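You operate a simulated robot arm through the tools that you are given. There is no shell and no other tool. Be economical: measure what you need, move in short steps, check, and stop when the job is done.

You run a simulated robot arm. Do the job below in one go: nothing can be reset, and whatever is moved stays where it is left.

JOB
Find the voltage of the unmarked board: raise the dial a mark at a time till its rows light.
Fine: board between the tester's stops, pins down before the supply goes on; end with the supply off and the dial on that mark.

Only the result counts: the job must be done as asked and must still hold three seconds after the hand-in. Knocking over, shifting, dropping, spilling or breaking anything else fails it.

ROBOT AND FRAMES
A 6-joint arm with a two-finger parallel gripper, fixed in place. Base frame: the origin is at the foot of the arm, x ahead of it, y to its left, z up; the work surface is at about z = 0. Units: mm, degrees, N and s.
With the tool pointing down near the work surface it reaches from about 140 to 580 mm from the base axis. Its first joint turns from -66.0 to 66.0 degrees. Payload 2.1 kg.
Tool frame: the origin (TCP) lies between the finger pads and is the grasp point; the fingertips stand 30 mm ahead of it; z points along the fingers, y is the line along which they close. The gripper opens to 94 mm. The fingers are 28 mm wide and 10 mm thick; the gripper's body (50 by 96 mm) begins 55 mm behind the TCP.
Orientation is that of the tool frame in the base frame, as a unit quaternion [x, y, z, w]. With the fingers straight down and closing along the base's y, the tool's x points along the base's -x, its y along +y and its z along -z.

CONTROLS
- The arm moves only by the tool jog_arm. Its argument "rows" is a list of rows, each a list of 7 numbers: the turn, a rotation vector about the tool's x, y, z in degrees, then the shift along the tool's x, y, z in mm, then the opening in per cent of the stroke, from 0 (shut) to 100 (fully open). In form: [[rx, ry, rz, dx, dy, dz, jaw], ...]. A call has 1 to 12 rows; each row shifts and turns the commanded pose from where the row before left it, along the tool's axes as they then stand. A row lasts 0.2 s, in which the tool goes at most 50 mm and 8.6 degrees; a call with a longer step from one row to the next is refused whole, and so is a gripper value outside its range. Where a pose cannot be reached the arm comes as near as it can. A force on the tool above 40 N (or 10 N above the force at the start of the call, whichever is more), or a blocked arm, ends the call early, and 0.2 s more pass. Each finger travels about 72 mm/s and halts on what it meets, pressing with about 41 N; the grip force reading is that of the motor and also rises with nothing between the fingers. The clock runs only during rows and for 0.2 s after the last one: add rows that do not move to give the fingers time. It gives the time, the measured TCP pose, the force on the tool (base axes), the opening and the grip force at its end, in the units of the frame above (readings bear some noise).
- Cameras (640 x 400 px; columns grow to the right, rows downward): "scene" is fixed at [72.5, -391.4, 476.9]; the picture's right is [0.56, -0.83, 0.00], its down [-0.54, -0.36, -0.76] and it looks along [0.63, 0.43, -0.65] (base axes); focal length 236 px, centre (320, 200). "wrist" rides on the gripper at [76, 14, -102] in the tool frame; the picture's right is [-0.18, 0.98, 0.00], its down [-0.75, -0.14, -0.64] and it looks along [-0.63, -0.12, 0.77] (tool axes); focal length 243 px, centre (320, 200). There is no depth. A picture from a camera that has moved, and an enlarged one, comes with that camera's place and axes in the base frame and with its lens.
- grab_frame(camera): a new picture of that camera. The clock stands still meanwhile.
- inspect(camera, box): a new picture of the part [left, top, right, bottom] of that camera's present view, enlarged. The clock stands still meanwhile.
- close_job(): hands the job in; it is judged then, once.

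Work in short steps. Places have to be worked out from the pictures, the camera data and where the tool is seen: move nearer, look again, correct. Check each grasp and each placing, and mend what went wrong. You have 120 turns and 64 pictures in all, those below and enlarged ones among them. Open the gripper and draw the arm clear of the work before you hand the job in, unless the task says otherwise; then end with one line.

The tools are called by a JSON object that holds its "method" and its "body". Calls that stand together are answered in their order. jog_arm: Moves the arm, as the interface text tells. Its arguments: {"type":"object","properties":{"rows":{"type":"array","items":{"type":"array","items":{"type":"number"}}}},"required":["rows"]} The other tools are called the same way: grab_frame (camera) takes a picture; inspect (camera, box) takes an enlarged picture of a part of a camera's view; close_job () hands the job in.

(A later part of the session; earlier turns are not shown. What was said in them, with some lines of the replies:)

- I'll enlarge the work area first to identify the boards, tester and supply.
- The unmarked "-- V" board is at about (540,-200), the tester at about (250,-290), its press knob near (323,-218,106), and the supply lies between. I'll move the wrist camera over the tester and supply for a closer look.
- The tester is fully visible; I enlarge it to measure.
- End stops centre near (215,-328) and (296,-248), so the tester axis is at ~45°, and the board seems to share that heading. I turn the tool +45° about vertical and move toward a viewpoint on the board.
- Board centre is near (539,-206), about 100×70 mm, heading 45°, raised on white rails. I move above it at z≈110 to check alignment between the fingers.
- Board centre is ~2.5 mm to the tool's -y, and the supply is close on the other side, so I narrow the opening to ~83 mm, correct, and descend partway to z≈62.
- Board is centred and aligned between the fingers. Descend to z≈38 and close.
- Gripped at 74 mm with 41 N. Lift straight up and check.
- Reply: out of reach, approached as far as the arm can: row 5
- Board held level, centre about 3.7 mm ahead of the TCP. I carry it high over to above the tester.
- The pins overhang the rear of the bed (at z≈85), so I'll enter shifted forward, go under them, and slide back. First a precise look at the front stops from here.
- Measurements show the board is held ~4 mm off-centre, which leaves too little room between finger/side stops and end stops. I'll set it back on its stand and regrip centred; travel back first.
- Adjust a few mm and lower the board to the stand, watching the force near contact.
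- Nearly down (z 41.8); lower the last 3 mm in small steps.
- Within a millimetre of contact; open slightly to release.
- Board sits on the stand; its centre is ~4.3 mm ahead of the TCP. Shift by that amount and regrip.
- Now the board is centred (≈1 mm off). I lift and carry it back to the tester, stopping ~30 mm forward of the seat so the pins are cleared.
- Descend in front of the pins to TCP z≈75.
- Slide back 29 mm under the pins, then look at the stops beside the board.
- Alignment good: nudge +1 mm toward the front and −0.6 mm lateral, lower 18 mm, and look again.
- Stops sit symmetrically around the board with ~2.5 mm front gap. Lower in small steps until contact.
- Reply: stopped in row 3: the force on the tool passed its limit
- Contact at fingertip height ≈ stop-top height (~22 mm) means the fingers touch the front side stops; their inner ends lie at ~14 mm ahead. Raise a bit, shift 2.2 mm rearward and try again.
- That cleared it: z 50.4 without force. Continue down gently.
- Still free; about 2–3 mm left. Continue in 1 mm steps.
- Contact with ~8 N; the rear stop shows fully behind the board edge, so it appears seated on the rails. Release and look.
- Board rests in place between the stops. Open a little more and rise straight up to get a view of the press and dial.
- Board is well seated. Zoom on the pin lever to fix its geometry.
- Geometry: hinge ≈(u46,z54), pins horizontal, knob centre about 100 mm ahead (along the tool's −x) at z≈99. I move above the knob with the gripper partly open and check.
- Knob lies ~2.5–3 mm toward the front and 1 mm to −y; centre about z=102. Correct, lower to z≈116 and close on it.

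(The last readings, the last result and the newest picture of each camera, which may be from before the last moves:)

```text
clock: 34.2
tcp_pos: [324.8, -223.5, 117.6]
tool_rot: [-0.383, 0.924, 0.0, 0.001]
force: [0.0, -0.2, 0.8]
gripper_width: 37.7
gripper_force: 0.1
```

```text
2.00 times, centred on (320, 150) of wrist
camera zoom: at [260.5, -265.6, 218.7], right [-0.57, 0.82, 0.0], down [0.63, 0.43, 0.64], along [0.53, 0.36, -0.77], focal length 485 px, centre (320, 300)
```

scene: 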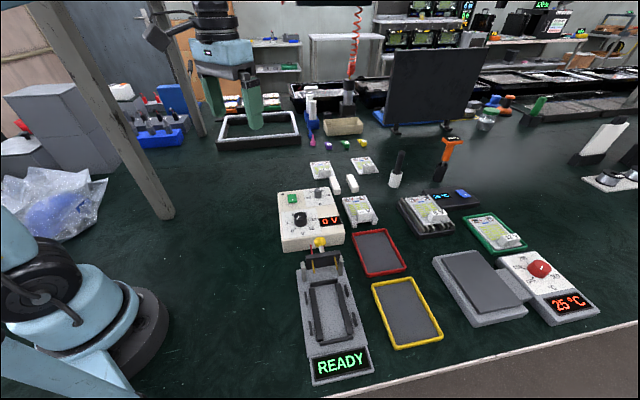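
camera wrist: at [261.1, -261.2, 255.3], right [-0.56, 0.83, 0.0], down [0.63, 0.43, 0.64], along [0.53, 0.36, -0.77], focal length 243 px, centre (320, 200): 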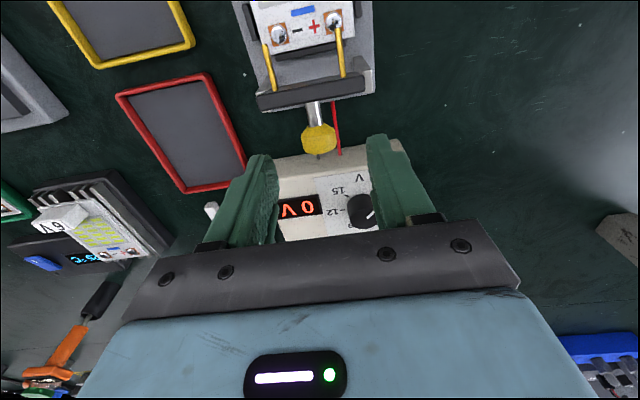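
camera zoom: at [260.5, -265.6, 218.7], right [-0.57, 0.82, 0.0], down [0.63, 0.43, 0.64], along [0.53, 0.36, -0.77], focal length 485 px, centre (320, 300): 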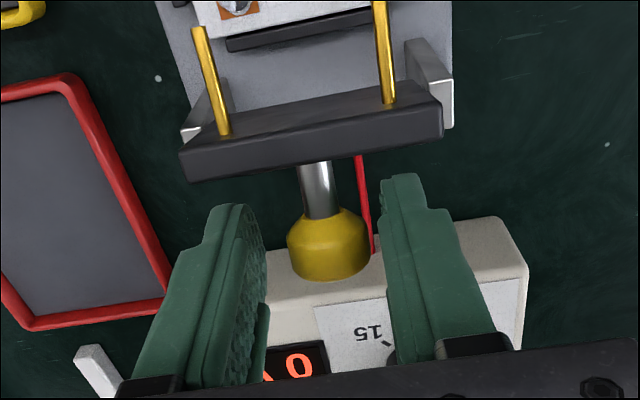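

Knob is between the pads, 2 mm toward +y. Shift and close.

{"method": "jog_arm", "body": {"rows": [[0, 0, 0, -0.5, 2, 0, 40], [0, 0, 0, 0, 0, 0, 30], [0, 0, 0, 0, 0, 0, 20], [0, 0, 0, 0, 0, 0, 12], [0, 0, 0, 0, 0, 0, 12]]}}

```text
clock: 35.5
tcp_pos: [323.7, -221.2, 116.7]
tool_rot: [-0.383, 0.924, 0.001, 0.0]
force: [-4.3, 3.8, 0.1]
gripper_width: 23.2
gripper_force: 44.6
```

Knob gripped (23 mm). Swing it along the arc forward about the hinge, first third.

{"method": "jog_arm", "body": {"rows": [[0, 0, 0, 4.4, 0.5, -2, 12], [0, 0, 0, 4.4, 0, -1.8, 12], [0, 0, 0, 4.6, 0, -1.3, 12], [0, 0, 0, 4.6, 0, -0.9, 12], [0, 0, 0, 0, 0, 0, 12]]}}

```text
clock: 36.6
tcp_pos: [311.6, -231.8, 122.1]
tool_rot: [-0.383, 0.924, 0.0, 0.005]
force: [25.2, 7.0, -4.0]
gripper_width: 23.1
gripper_force: 45.2
```

Some resistance (≈23 N along the axis). Check the lever visually.

{"method": "inspect", "body": {"camera": "wrist", "box": [220, 50, 420, 250]}}

```text
2.00 times, centred on (320, 150) of wrist
camera zoom: at [247.6, -275.0, 224.0], right [-0.57, 0.82, 0.0], down [0.63, 0.43, 0.65], along [0.54, 0.37, -0.76], focal length 485 px, centre (320, 300)
```

zoom: 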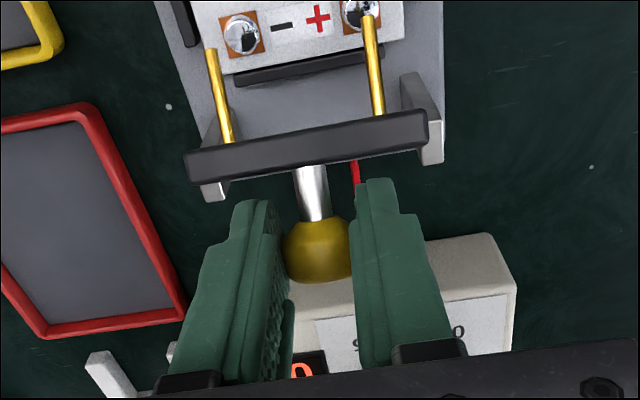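

The pins are swinging down. Continue the arc.

{"method": "jog_arm", "body": {"rows": [[0, 0, 0, 4.7, -0.5, -0.5, 12], [0, 0, 0, 4.7, -0.5, -0.1, 12], [0, 0, 0, 4.7, 0, 0.3, 12], [0, 0, 0, 4.7, 0, 0.8, 12], [0, 0, 0, 0, 0, 0, 12]]}}

```text
clock: 37.9
tcp_pos: [299.5, -245.9, 123.0]
tool_rot: [-0.383, 0.924, 0.005, 0.004]
force: [13.0, 19.7, 20.1]
gripper_width: 23.0
gripper_force: 44.6
```

Tool feels +20 N upward: the arc is a bit higher than modelled. Continue with less descent.

{"method": "jog_arm", "body": {"rows": [[0, 0, 0, 4, 0, -1, 12], [0, 0, 0, 4.5, 0, 0, 12], [0, 0, 0, 4.5, 0, 1, 12], [0, 0, 0, 0, 0, 0, 12]]}}

{"method": "inspect", "body": {"camera": "wrist", "box": [220, 50, 420, 250]}}

```text
clock: 38.9
tcp_pos: [290.7, -254.1, 122.0]
tool_rot: [-0.383, 0.924, 0.004, 0.005]
force: [7.2, 30.7, -11.4]
gripper_width: 22.9
gripper_force: 44.9
```

```text
2.00 times, centred on (320, 150) of wrist
camera zoom: at [225.4, -298.3, 222.8], right [-0.57, 0.82, 0.01], down [0.63, 0.43, 0.65], along [0.53, 0.37, -0.76], focal length 485 px, centre (320, 300)
```

zoom: 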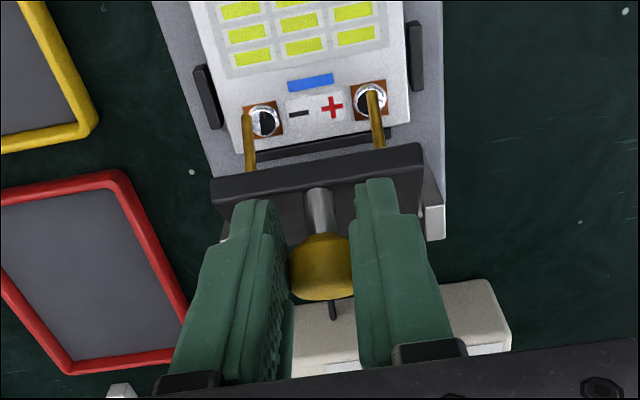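

Rotation progresses well (now slightly pushed down → start descending). Continue.

{"method": "jog_arm", "body": {"rows": [[0, 0, 0, 3, 0.8, 2, 12], [0, 0, 0, 4, 0, 2.3, 12], [0, 0, 0, 4, 0, 2.7, 12], [0, 0, 0, 0, 0, 0, 12]]}}

```text
clock: 39.9
tcp_pos: [281.3, -262.6, 115.6]
tool_rot: [-0.383, 0.924, 0.002, 0.005]
force: [4.7, 19.7, 15.7]
gripper_width: 23.0
gripper_force: 44.4
```

{"method": "jog_arm", "body": {"rows": [[0, 0, 0, 3.5, 0.5, 2, 12], [0, 0, 0, 3.5, 0, 2.8, 12], [0, 0, 0, 3, 0, 3, 12], [0, 0, 0, 0, 0, 0, 12]]}}

{"method": "inspect", "body": {"camera": "wrist", "box": [220, 50, 420, 250]}}

```text
clock: 40.9
tcp_pos: [272.4, -272.2, 108.1]
tool_rot: [-0.381, 0.924, -0.002, -0.004]
force: [-3.8, -7.9, 3.1]
gripper_width: 19.7
gripper_force: 45.0
```

```text
2.00 times, centred on (320, 150) of wrist
camera zoom: at [207.4, -314.7, 209.4], right [-0.56, 0.83, 0.0], down [0.64, 0.43, 0.64], along [0.53, 0.36, -0.77], focal length 485 px, centre (320, 300)
```

zoom: 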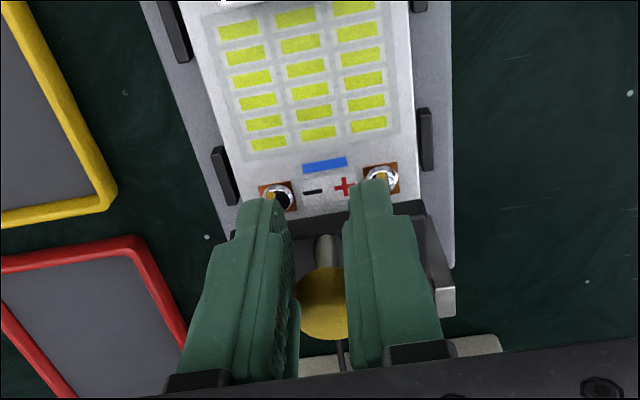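

The knob slipped toward the rear edge of the pads; lever is ~25° short. Open slightly, step back over the knob, and look.

{"method": "jog_arm", "body": {"rows": [[0, 0, 0, 0, 0, 0, 32], [0, 0, 0, 0, 0, 0, 34], [0, 0, 0, -8, 0, 0, 34], [0, 0, 0, -8, 0, 0, 34], [0, 0, 0, 0, 0, 0, 34]]}}

{"method": "inspect", "body": {"camera": "wrist", "box": [220, 50, 420, 250]}}

```text
clock: 42.0
tcp_pos: [285.3, -259.0, 107.1]
tool_rot: [-0.382, 0.924, 0.0, 0.001]
force: [-0.1, 0.2, -0.1]
gripper_width: 32.0
gripper_force: 0.0
```

```text
2.00 times, centred on (320, 150) of wrist
camera zoom: at [220.4, -301.4, 209.3], right [-0.57, 0.82, 0.0], down [0.63, 0.43, 0.64], along [0.53, 0.36, -0.77], focal length 485 px, centre (320, 300)
```

zoom: 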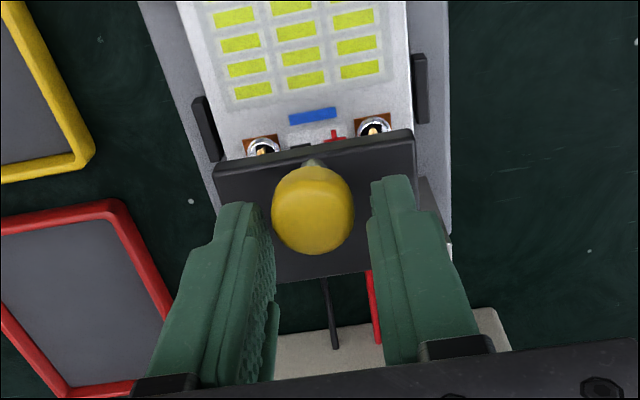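

The lever has swung to near-horizontal plate with pins at the pads. Open, rise straight up clear, and check whether the pins are fully down.

{"method": "jog_arm", "body": {"rows": [[0, 0, 0, 0, 0, 0, 45], [0, 0, 0, 0, 0, -5, 50], [0, 0, 0, 0, 0, -40, 50], [0, 0, 0, -40, 0, -20, 50], [0, 0, 0, -45, 0, 0, 50], [0, 0, 0, 0, 0, 0, 50]]}}

{"method": "inspect", "body": {"camera": "scene", "box": [280, 220, 370, 390]}}

```text
clock: 43.5
tcp_pos: [344.8, -197.6, 175.0]
tool_rot: [-0.383, 0.924, 0.001, 0.001]
force: [-0.6, 0.0, 1.0]
gripper_width: 47.0
gripper_force: 0.0
```

```text
2.35 times, centred on (325, 305) of scene
camera zoom: at [72.6, -391.4, 476.9], right [0.56, -0.83, 0.0], down [-0.54, -0.36, -0.76], along [0.63, 0.43, -0.65], focal length 554 px, centre (308, -47)
```

zoom: 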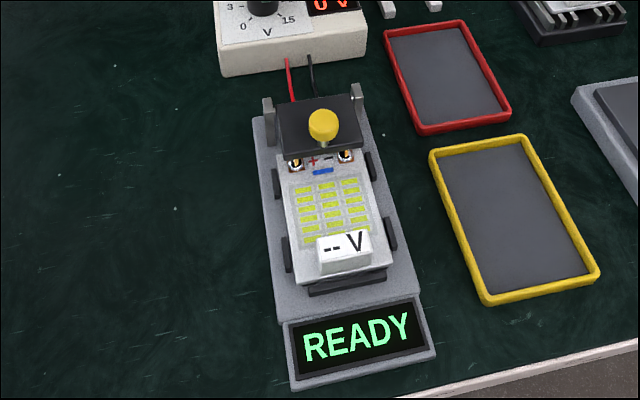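

{"method": "inspect", "body": {"camera": "scene", "box": [308, 255, 348, 295]}}

```text
10.00 times, centred on (328, 275) of scene
camera zoom: at [72.6, -391.4, 476.9], right [0.56, -0.83, 0.0], down [-0.54, -0.36, -0.76], along [0.63, 0.43, -0.65], focal length 2356 px, centre (240, -550)
```

zoom: 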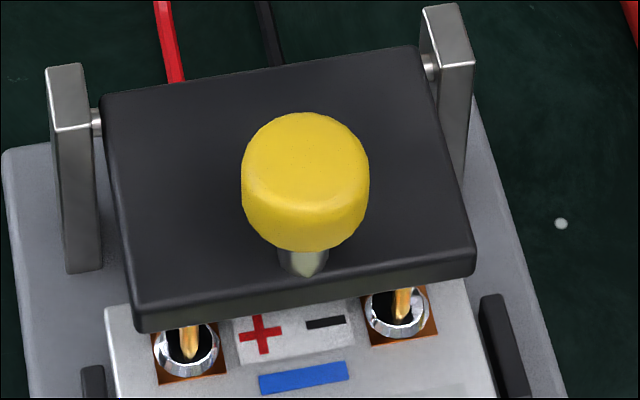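

Both pins sit in their pad cups — lever is down. Now look at the supply from here.

{"method": "jog_arm", "body": {"rows": [[0, 0, 0, 30, 0, -10, 100], [0, 0, 0, 30, 0, -20, 100], [0, 0, 0, 0, 0, 0, 100], [0, 0, 0, 0, 0, 0, 100]]}}

{"method": "inspect", "body": {"camera": "wrist", "box": [240, 60, 440, 240]}}

```text
clock: 44.5
tcp_pos: [300.9, -242.5, 202.1]
tool_rot: [-0.384, 0.924, 0.001, 0.001]
force: [-0.9, -1.1, -0.1]
gripper_width: 94.3
gripper_force: 0.1
```

```text
2.22 times, centred on (340, 150) of wrist
camera zoom: at [237.4, -284.6, 304.2], right [-0.57, 0.82, 0.0], down [0.63, 0.43, 0.64], along [0.53, 0.36, -0.77], focal length 539 px, centre (276, 311)
```

zoom: 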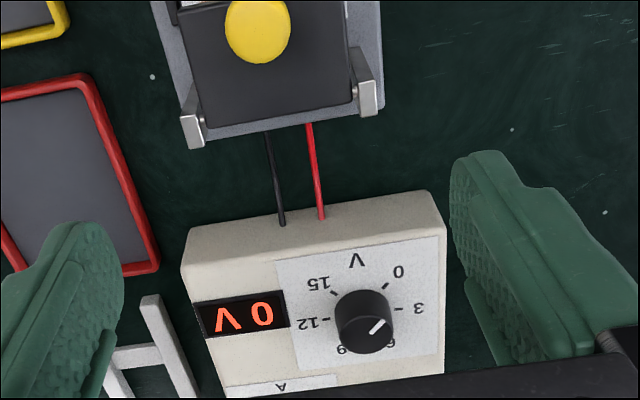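

Dial pointer is at 0. Dial is near (390,-119), knob top ≈z 63; green switch near (445,-45). I move above the switch with closed fingers to view it.

{"method": "jog_arm", "body": {"rows": [[0, 0, 0, -40, 6.3, 0, 60], [0, 0, 0, -40, 6.3, 0, 40], [0, 0, 0, -40, 6.3, 15, 20], [0, 0, 0, -40, 6.3, 15, 0], [0, 0, 0, -40, 6.3, 15, 0], [0, 0, 0, -41, 6.3, 15, 0], [0, 0, 0, 0, 0, 0, 0], [0, 0, 0, 0, 0, 0, 0]]}}

{"method": "inspect", "body": {"camera": "wrist", "box": [220, 20, 460, 220]}}

```text
clock: 46.2
tcp_pos: [442.9, -43.6, 142.1]
tool_rot: [-0.383, 0.924, 0.001, 0.0]
force: [-1.1, -0.1, -0.8]
gripper_width: 0.0
gripper_force: 32.7
```

```text
2.00 times, centred on (340, 120) of wrist
camera zoom: at [379.0, -86.6, 244.5], right [-0.57, 0.82, 0.0], down [0.63, 0.43, 0.64], along [0.53, 0.36, -0.77], focal length 485 px, centre (280, 360)
```

zoom: 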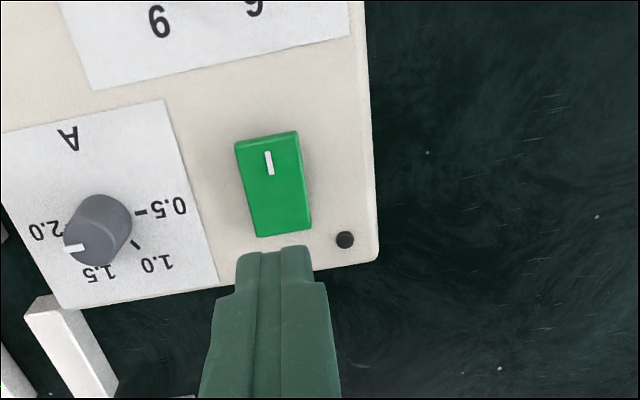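

The rocker's "I" end is toward the front, ~16 mm from the TCP; status lamp is dark. I shift to press only that end, lower near it, then press in small steps.

{"method": "jog_arm", "body": {"rows": [[0, 0, 0, 20, -2, 10, 0], [0, 0, 0, 0, 0, 20, 0], [0, 0, 0, 0, 0, 18, 0], [0, 0, 0, 0, 0, 0, 0]]}}

{"method": "jog_arm", "body": {"rows": [[0, 0, 0, 0, 0, 2, 0], [0, 0, 0, 0, 0, 2, 0], [0, 0, 0, 0, 0, 2, 0], [0, 0, 0, 0, 0, 2, 0], [0, 0, 0, 0, 0, 2, 0]]}}

```text
clock: 47.2
tcp_pos: [432.8, -59.7, 95.0]
tool_rot: [-0.383, 0.924, -0.001, 0.001]
force: [0.7, -0.2, -0.8]
gripper_width: 0.0
gripper_force: 32.9
```

```text
clock: 48.3
tcp_pos: [432.2, -59.7, 89.1]
tool_rot: [-0.382, 0.924, 0.001, -0.001]
force: [0.5, 0.5, 8.7]
gripper_width: 0.3
gripper_force: 32.7
stopped in row 5: the force on the tool passed its limit (the readings are from after the stop); the commanded pose is now the measured one
```

Contact at tip z≈59. Check whether the switch toggled.

{"method": "inspect", "body": {"camera": "scene", "box": [270, 170, 390, 390]}}

```text
1.82 times, centred on (330, 280) of scene
camera zoom: at [72.5, -391.4, 477.0], right [0.56, -0.83, 0.0], down [-0.54, -0.36, -0.76], along [0.63, 0.43, -0.65], focal length 428 px, centre (302, 54)
```

zoom: 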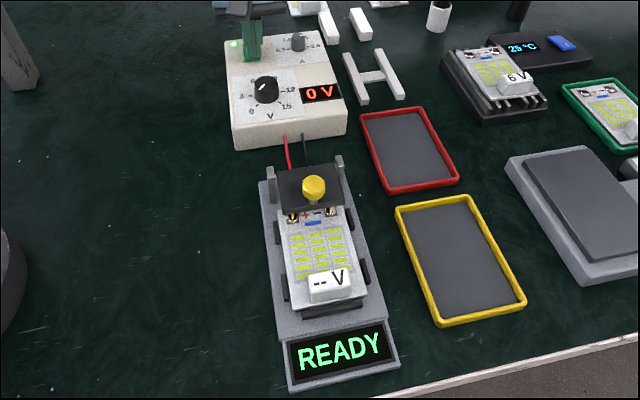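

Supply lamp is green (on), display 0 V. Now rise and move above the dial.

{"method": "jog_arm", "body": {"rows": [[0, 0, 0, 0, 0, -20, 0], [0, 0, 0, 0, 0, -35, 20], [0, 0, 0, 38, -6, 0, 40], [0, 0, 0, 38, -6, 0, 60], [0, 0, 0, 0, 0, 0, 70], [0, 0, 0, 0, 0, 0, 70]]}}

{"method": "inspect", "body": {"camera": "wrist", "box": [220, 30, 420, 230]}}

```text
clock: 49.7
tcp_pos: [385.9, -123.0, 143.6]
tool_rot: [-0.383, 0.924, 0.001, -0.001]
force: [-1.4, -1.0, 0.3]
gripper_width: 65.8
gripper_force: 0.0
```

```text
2.00 times, centred on (320, 130) of wrist
camera zoom: at [323.5, -166.4, 244.7], right [-0.56, 0.83, 0.0], down [0.63, 0.43, 0.64], along [0.53, 0.36, -0.77], focal length 485 px, centre (320, 340)
```

zoom: 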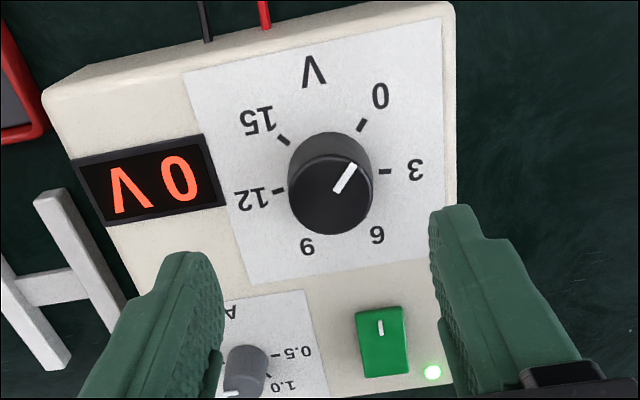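

Dial centre is ~1.5 mm toward front and 4 mm to +y of the TCP; marks are 54° apart, clockwise increasing. Centre, descend to z≈84 and grip.

{"method": "jog_arm", "body": {"rows": [[0, 0, 0, 1.5, 4.1, 20, 65], [0, 0, 0, 0, 0, 20, 60], [0, 0, 0, 0, 0, 20, 55], [0, 0, 0, 0, 0, 0, 50], [0, 0, 0, 0, 0, 0, 40], [0, 0, 0, 0, 0, 0, 30], [0, 0, 0, 0, 0, 0, 25], [0, 0, 0, 0, 0, 0, 25]]}}

```text
clock: 51.5
tcp_pos: [383.8, -120.4, 83.6]
tool_rot: [-0.383, 0.924, 0.0, -0.001]
force: [4.1, -2.4, -14.5]
gripper_width: 33.4
gripper_force: 44.9
```

Dial gripped. Turn 54° clockwise to the 3 V mark.

{"method": "jog_arm", "body": {"rows": [[0, 0, 7.714, 0, 0, 0, 25], [0, 0, 7.714, 0, 0, 0, 25], [0, 0, 7.714, 0, 0, 0, 25], [0, 0, 7.714, 0, 0, 0, 25], [0, 0, 7.714, 0, 0, 0, 25], [0, 0, 7.714, 0, 0, 0, 25], [0, 0, 7.714, 0, 0, 0, 25], [0, 0, 0, 0, 0, 0, 25]]}}

{"method": "inspect", "body": {"camera": "scene", "box": [270, 170, 390, 390]}}

```text
clock: 52.5
tcp_pos: [384.2, -121.3, 81.5]
tool_rot: [-0.142, 0.99, 0.0, 0.0]
force: [0.6, 0.5, -4.9]
gripper_width: 33.2
gripper_force: 45.5
stopped in row 4: the force on the tool passed its limit (the readings are from after the stop); the commanded pose is now the measured one
```

```text
1.82 times, centred on (330, 280) of scene
camera zoom: at [72.5, -391.4, 476.9], right [0.56, -0.83, 0.0], down [-0.54, -0.36, -0.76], along [0.63, 0.43, -0.65], focal length 428 px, centre (302, 54)
```

zoom: 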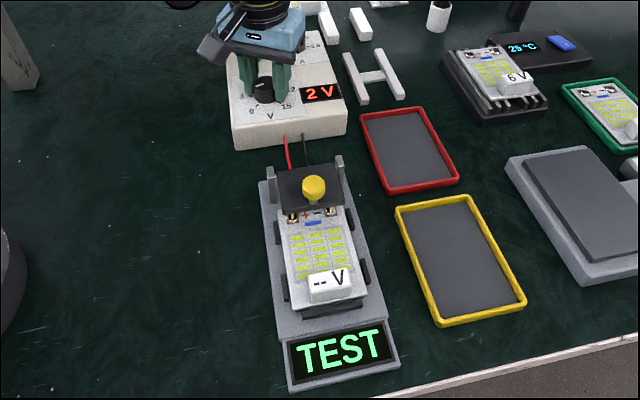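

Display reads 2 V and the tester shows TEST (pins in contact). The turn stopped partway (28.7°); turn the remaining 25.3°.

{"method": "jog_arm", "body": {"rows": [[0, 0, 5, 0, 0, 0, 25], [0, 0, 5, 0, 0, 0, 25], [0, 0, 5, 0, 0, 0, 25], [0, 0, 5, 0, 0, 0, 25], [0, 0, 5.3, 0, 0, 0, 25], [0, 0, 0, 0, 0, 0, 25]]}}

```text
clock: 53.9
tcp_pos: [384.1, -121.8, 83.1]
tool_rot: [0.079, 0.997, 0.001, 0.001]
force: [-0.1, -8.2, -3.4]
gripper_width: 33.0
gripper_force: 45.2
```

{"method": "inspect", "body": {"camera": "scene", "box": [270, 180, 380, 390]}}

```text
1.90 times, centred on (325, 285) of scene
camera zoom: at [72.5, -391.4, 476.9], right [0.56, -0.83, 0.0], down [-0.54, -0.36, -0.76], along [0.63, 0.43, -0.65], focal length 449 px, centre (310, 38)
```

zoom: 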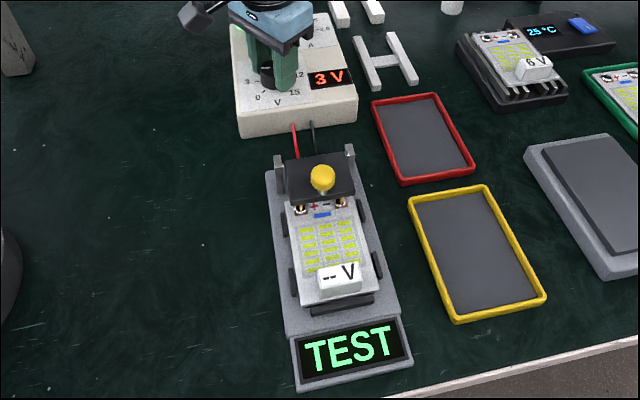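

3 V: rows dark. Turn another 54° to 6 V, slowly.

{"method": "jog_arm", "body": {"rows": [[0, 0, 5.4, 0, 0, 0, 25], [0, 0, 5.4, 0, 0, 0, 25], [0, 0, 5.4, 0, 0, 0, 25], [0, 0, 5.4, 0, 0, 0, 25], [0, 0, 5.4, 0, 0, 0, 25], [0, 0, 5.4, 0, 0, 0, 25], [0, 0, 5.4, 0, 0, 0, 25], [0, 0, 5.4, 0, 0, 0, 25], [0, 0, 5.4, 0, 0, 0, 25], [0, 0, 5.4, 0, 0, 0, 25], [0, 0, 0, 0, 0, 0, 25]]}}

{"method": "inspect", "body": {"camera": "scene", "box": [270, 180, 380, 390]}}

```text
clock: 56.3
tcp_pos: [384.3, -121.9, 83.1]
tool_rot: [0.523, 0.853, -0.002, -0.001]
force: [-6.3, -18.2, -4.6]
gripper_width: 33.2
gripper_force: 45.1
```

```text
1.90 times, centred on (325, 285) of scene
camera zoom: at [72.5, -391.4, 476.9], right [0.56, -0.83, 0.0], down [-0.54, -0.36, -0.76], along [0.63, 0.43, -0.65], focal length 449 px, centre (310, 38)
```

zoom: 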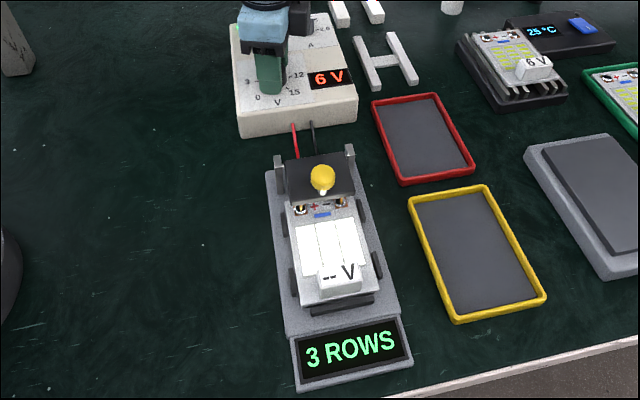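

6 V lights the board: "3 ROWS". Release the dial, rise, and turn the tool back to 45°.

{"method": "jog_arm", "body": {"rows": [[0, 0, 0, 0, 0, 0, 42], [0, 0, 0, 0, 0, 0, 48], [0, 0, 0, 0, 0, 0, 50], [0, 0, 0, 0, 0, -25, 50], [0, 0, 0, 0, 0, -35, 40], [0, 0, 0, 0, 0, 0, 20], [0, 0, 0, 0, 0, 0, 0]]}}

{"method": "jog_arm", "body": {"rows": [[0, 0, -8.3, 0, 0, 0, 0], [0, 0, -8.3, 0, 0, 0, 0], [0, 0, -8.3, 0, 0, 0, 0], [0, 0, -8.3, 0, 0, 0, 0], [0, 0, -8.3, 0, 0, 0, 0], [0, 0, -8.3, 0, 0, 0, 0], [0, 0, -8.3, 0, 0, 0, 0], [0, 0, -8.3, 0, 0, 0, 0], [0, 0, -8.3, 0, 0, 0, 0], [0, 0, -8.3, 0, 0, 0, 0], [0, 0, -8.3, 0, 0, 0, 0], [0, 0, -8.3, 0, 0, 0, 0]]}}

{"method": "jog_arm", "body": {"rows": [[0, 0, -8.4, 0, 0, 0, 0], [0, 0, 0, 0, 0, 0, 0]]}}

```text
clock: 57.9
tcp_pos: [382.7, -121.3, 143.4]
tool_rot: [0.521, 0.853, 0.0, 0.0]
force: [0.1, -0.2, 0.2]
gripper_width: 0.0
gripper_force: 32.5
```

```text
clock: 60.5
tcp_pos: [384.2, -120.3, 142.2]
tool_rot: [-0.316, 0.949, 0.0, 0.0]
force: [0.6, -0.1, -0.3]
gripper_width: 0.0
gripper_force: 33.0
```

```text
clock: 61.1
tcp_pos: [384.4, -121.2, 142.1]
tool_rot: [-0.384, 0.923, 0.001, 0.0]
force: [-0.5, -0.3, -0.3]
gripper_width: 0.1
gripper_force: 32.7
```

Move over the rear (off) half of the rocker and descend just above it.

{"method": "jog_arm", "body": {"rows": [[0, 0, 0, -36, 4, 0, 0], [0, 0, 0, -35, 4, 0, 0], [0, 0, 0, -35.2, 4, 0, 0], [0, 0, 0, 0, 0, 20, 0], [0, 0, 0, 0, 0, 20, 0], [0, 0, 0, 0, 0, 0, 0]]}}

{"method": "jog_arm", "body": {"rows": [[0, 0, 0, 0, 0, 3, 0], [0, 0, 0, 0, 0, 3, 0], [0, 0, 0, 0, 0, 2, 0], [0, 0, 0, 0, 0, 2, 0], [0, 0, 0, 0, 0, 2, 0], [0, 0, 0, 0, 0, 2, 0]]}}

{"method": "inspect", "body": {"camera": "scene", "box": [270, 180, 380, 390]}}

```text
clock: 62.5
tcp_pos: [452.2, -37.4, 102.0]
tool_rot: [-0.383, 0.924, 0.0, 0.0]
force: [-1.0, 0.2, -0.2]
gripper_width: 0.0
gripper_force: 32.2
```

```text
clock: 63.9
tcp_pos: [452.1, -37.7, 89.6]
tool_rot: [-0.383, 0.924, 0.0, -0.001]
force: [-0.2, -0.2, -1.0]
gripper_width: 0.1
gripper_force: 32.8
```

```text
1.90 times, centred on (325, 285) of scene
camera zoom: at [72.5, -391.4, 476.9], right [0.56, -0.83, 0.0], down [-0.54, -0.36, -0.76], along [0.63, 0.43, -0.65], focal length 449 px, centre (310, 38)
```

zoom: 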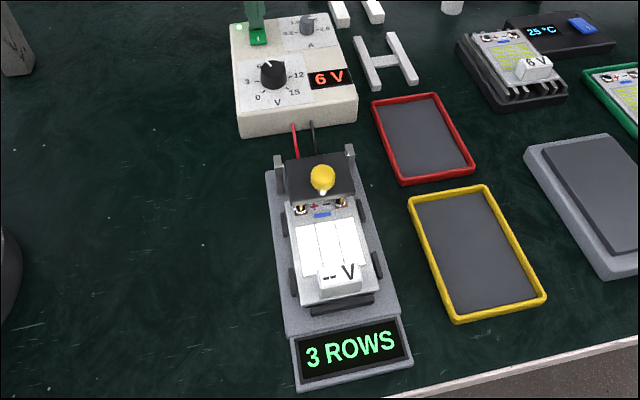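

Not yet in contact, supply still on at 6 V. Press further in small steps.

{"method": "jog_arm", "body": {"rows": [[0, 0, 0, 0, 0, 1.5, 0], [0, 0, 0, 0, 0, 1.5, 0], [0, 0, 0, 0, 0, 1.5, 0], [0, 0, 0, 0, 0, 1.5, 0], [0, 0, 0, 0, 0, 1.5, 0]]}}

```text
clock: 64.5
tcp_pos: [451.1, -36.6, 87.6]
tool_rot: [-0.382, 0.924, 0.0, 0.0]
force: [-0.6, -0.2, 8.7]
gripper_width: 0.0
gripper_force: 33.2
stopped in row 3: the force on the tool passed its limit (the readings are from after the stop); the commanded pose is now the measured one
```

Contact with the switch; rise clear and check everything.

{"method": "jog_arm", "body": {"rows": [[0, 0, 0, 0, 0, -20, 0], [0, 0, 0, 0, 0, -40, 0], [0, 0, 0, 0, 0, -40, 50], [0, 0, 0, 0, 0, 0, 50]]}}

{"method": "inspect", "body": {"camera": "scene", "box": [270, 170, 390, 390]}}

```text
clock: 65.5
tcp_pos: [449.7, -38.6, 188.3]
tool_rot: [-0.384, 0.924, 0.0, 0.002]
force: [-0.3, -1.3, 0.8]
gripper_width: 47.2
gripper_force: 0.0
```

```text
1.82 times, centred on (330, 280) of scene
camera zoom: at [72.5, -391.4, 476.9], right [0.56, -0.83, 0.0], down [-0.54, -0.36, -0.76], along [0.63, 0.43, -0.65], focal length 428 px, centre (302, 54)
```

zoom: 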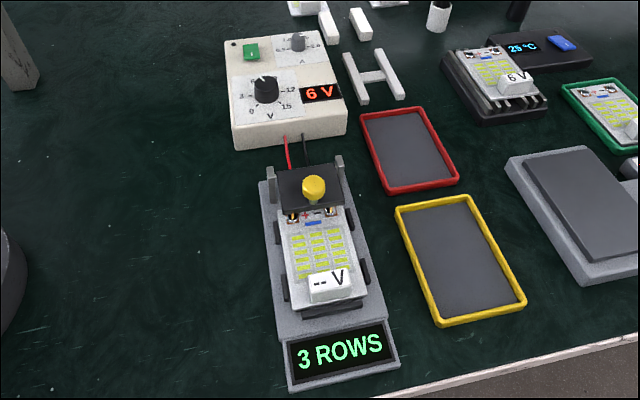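

Supply lamp is off, rows dark, dial shows 6 V. One close check of the pointer against the 6 mark.

{"method": "inspect", "body": {"camera": "scene", "box": [310, 185, 350, 230]}}

{"method": "inspect", "body": {"camera": "scene", "box": [275, 180, 350, 240]}}

```text
8.89 times, centred on (330, 208) of scene
camera zoom: at [72.5, -391.4, 476.9], right [0.56, -0.83, 0.0], down [-0.54, -0.36, -0.76], along [0.63, 0.43, -0.65], focal length 2094 px, centre (231, 133)
```

zoom: 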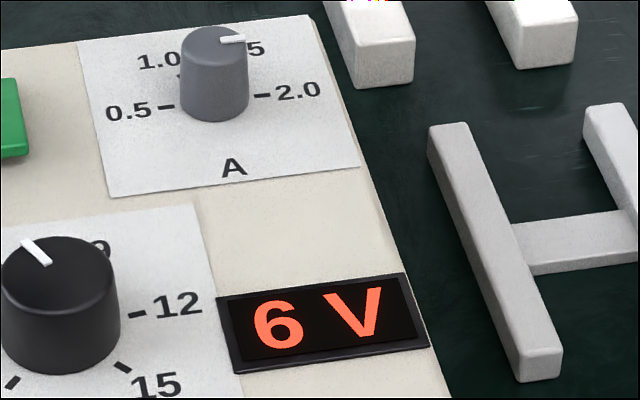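

```text
6.67 times, centred on (312, 210) of scene
camera zoom: at [72.5, -391.4, 476.9], right [0.56, -0.83, 0.0], down [-0.54, -0.36, -0.76], along [0.63, 0.43, -0.65], focal length 1571 px, centre (370, 133)
```

zoom: 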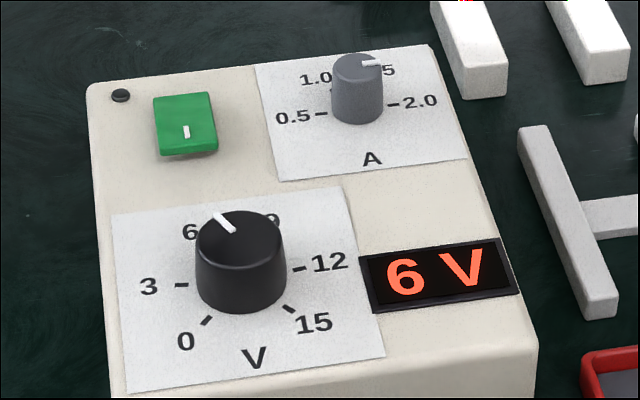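

The pointer is on 6, the supply is off, and the board is seated with the pins down. The arm is clear and the gripper open, so I hand in.

{"method": "close_job", "body": {}}

```text
The job is handed in.
```

The unmarked board is a 6 V board: all 3 of its rows lit at the 6 V mark and stayed dark at 3 V; the supply is now off and the dial is on 6 V.
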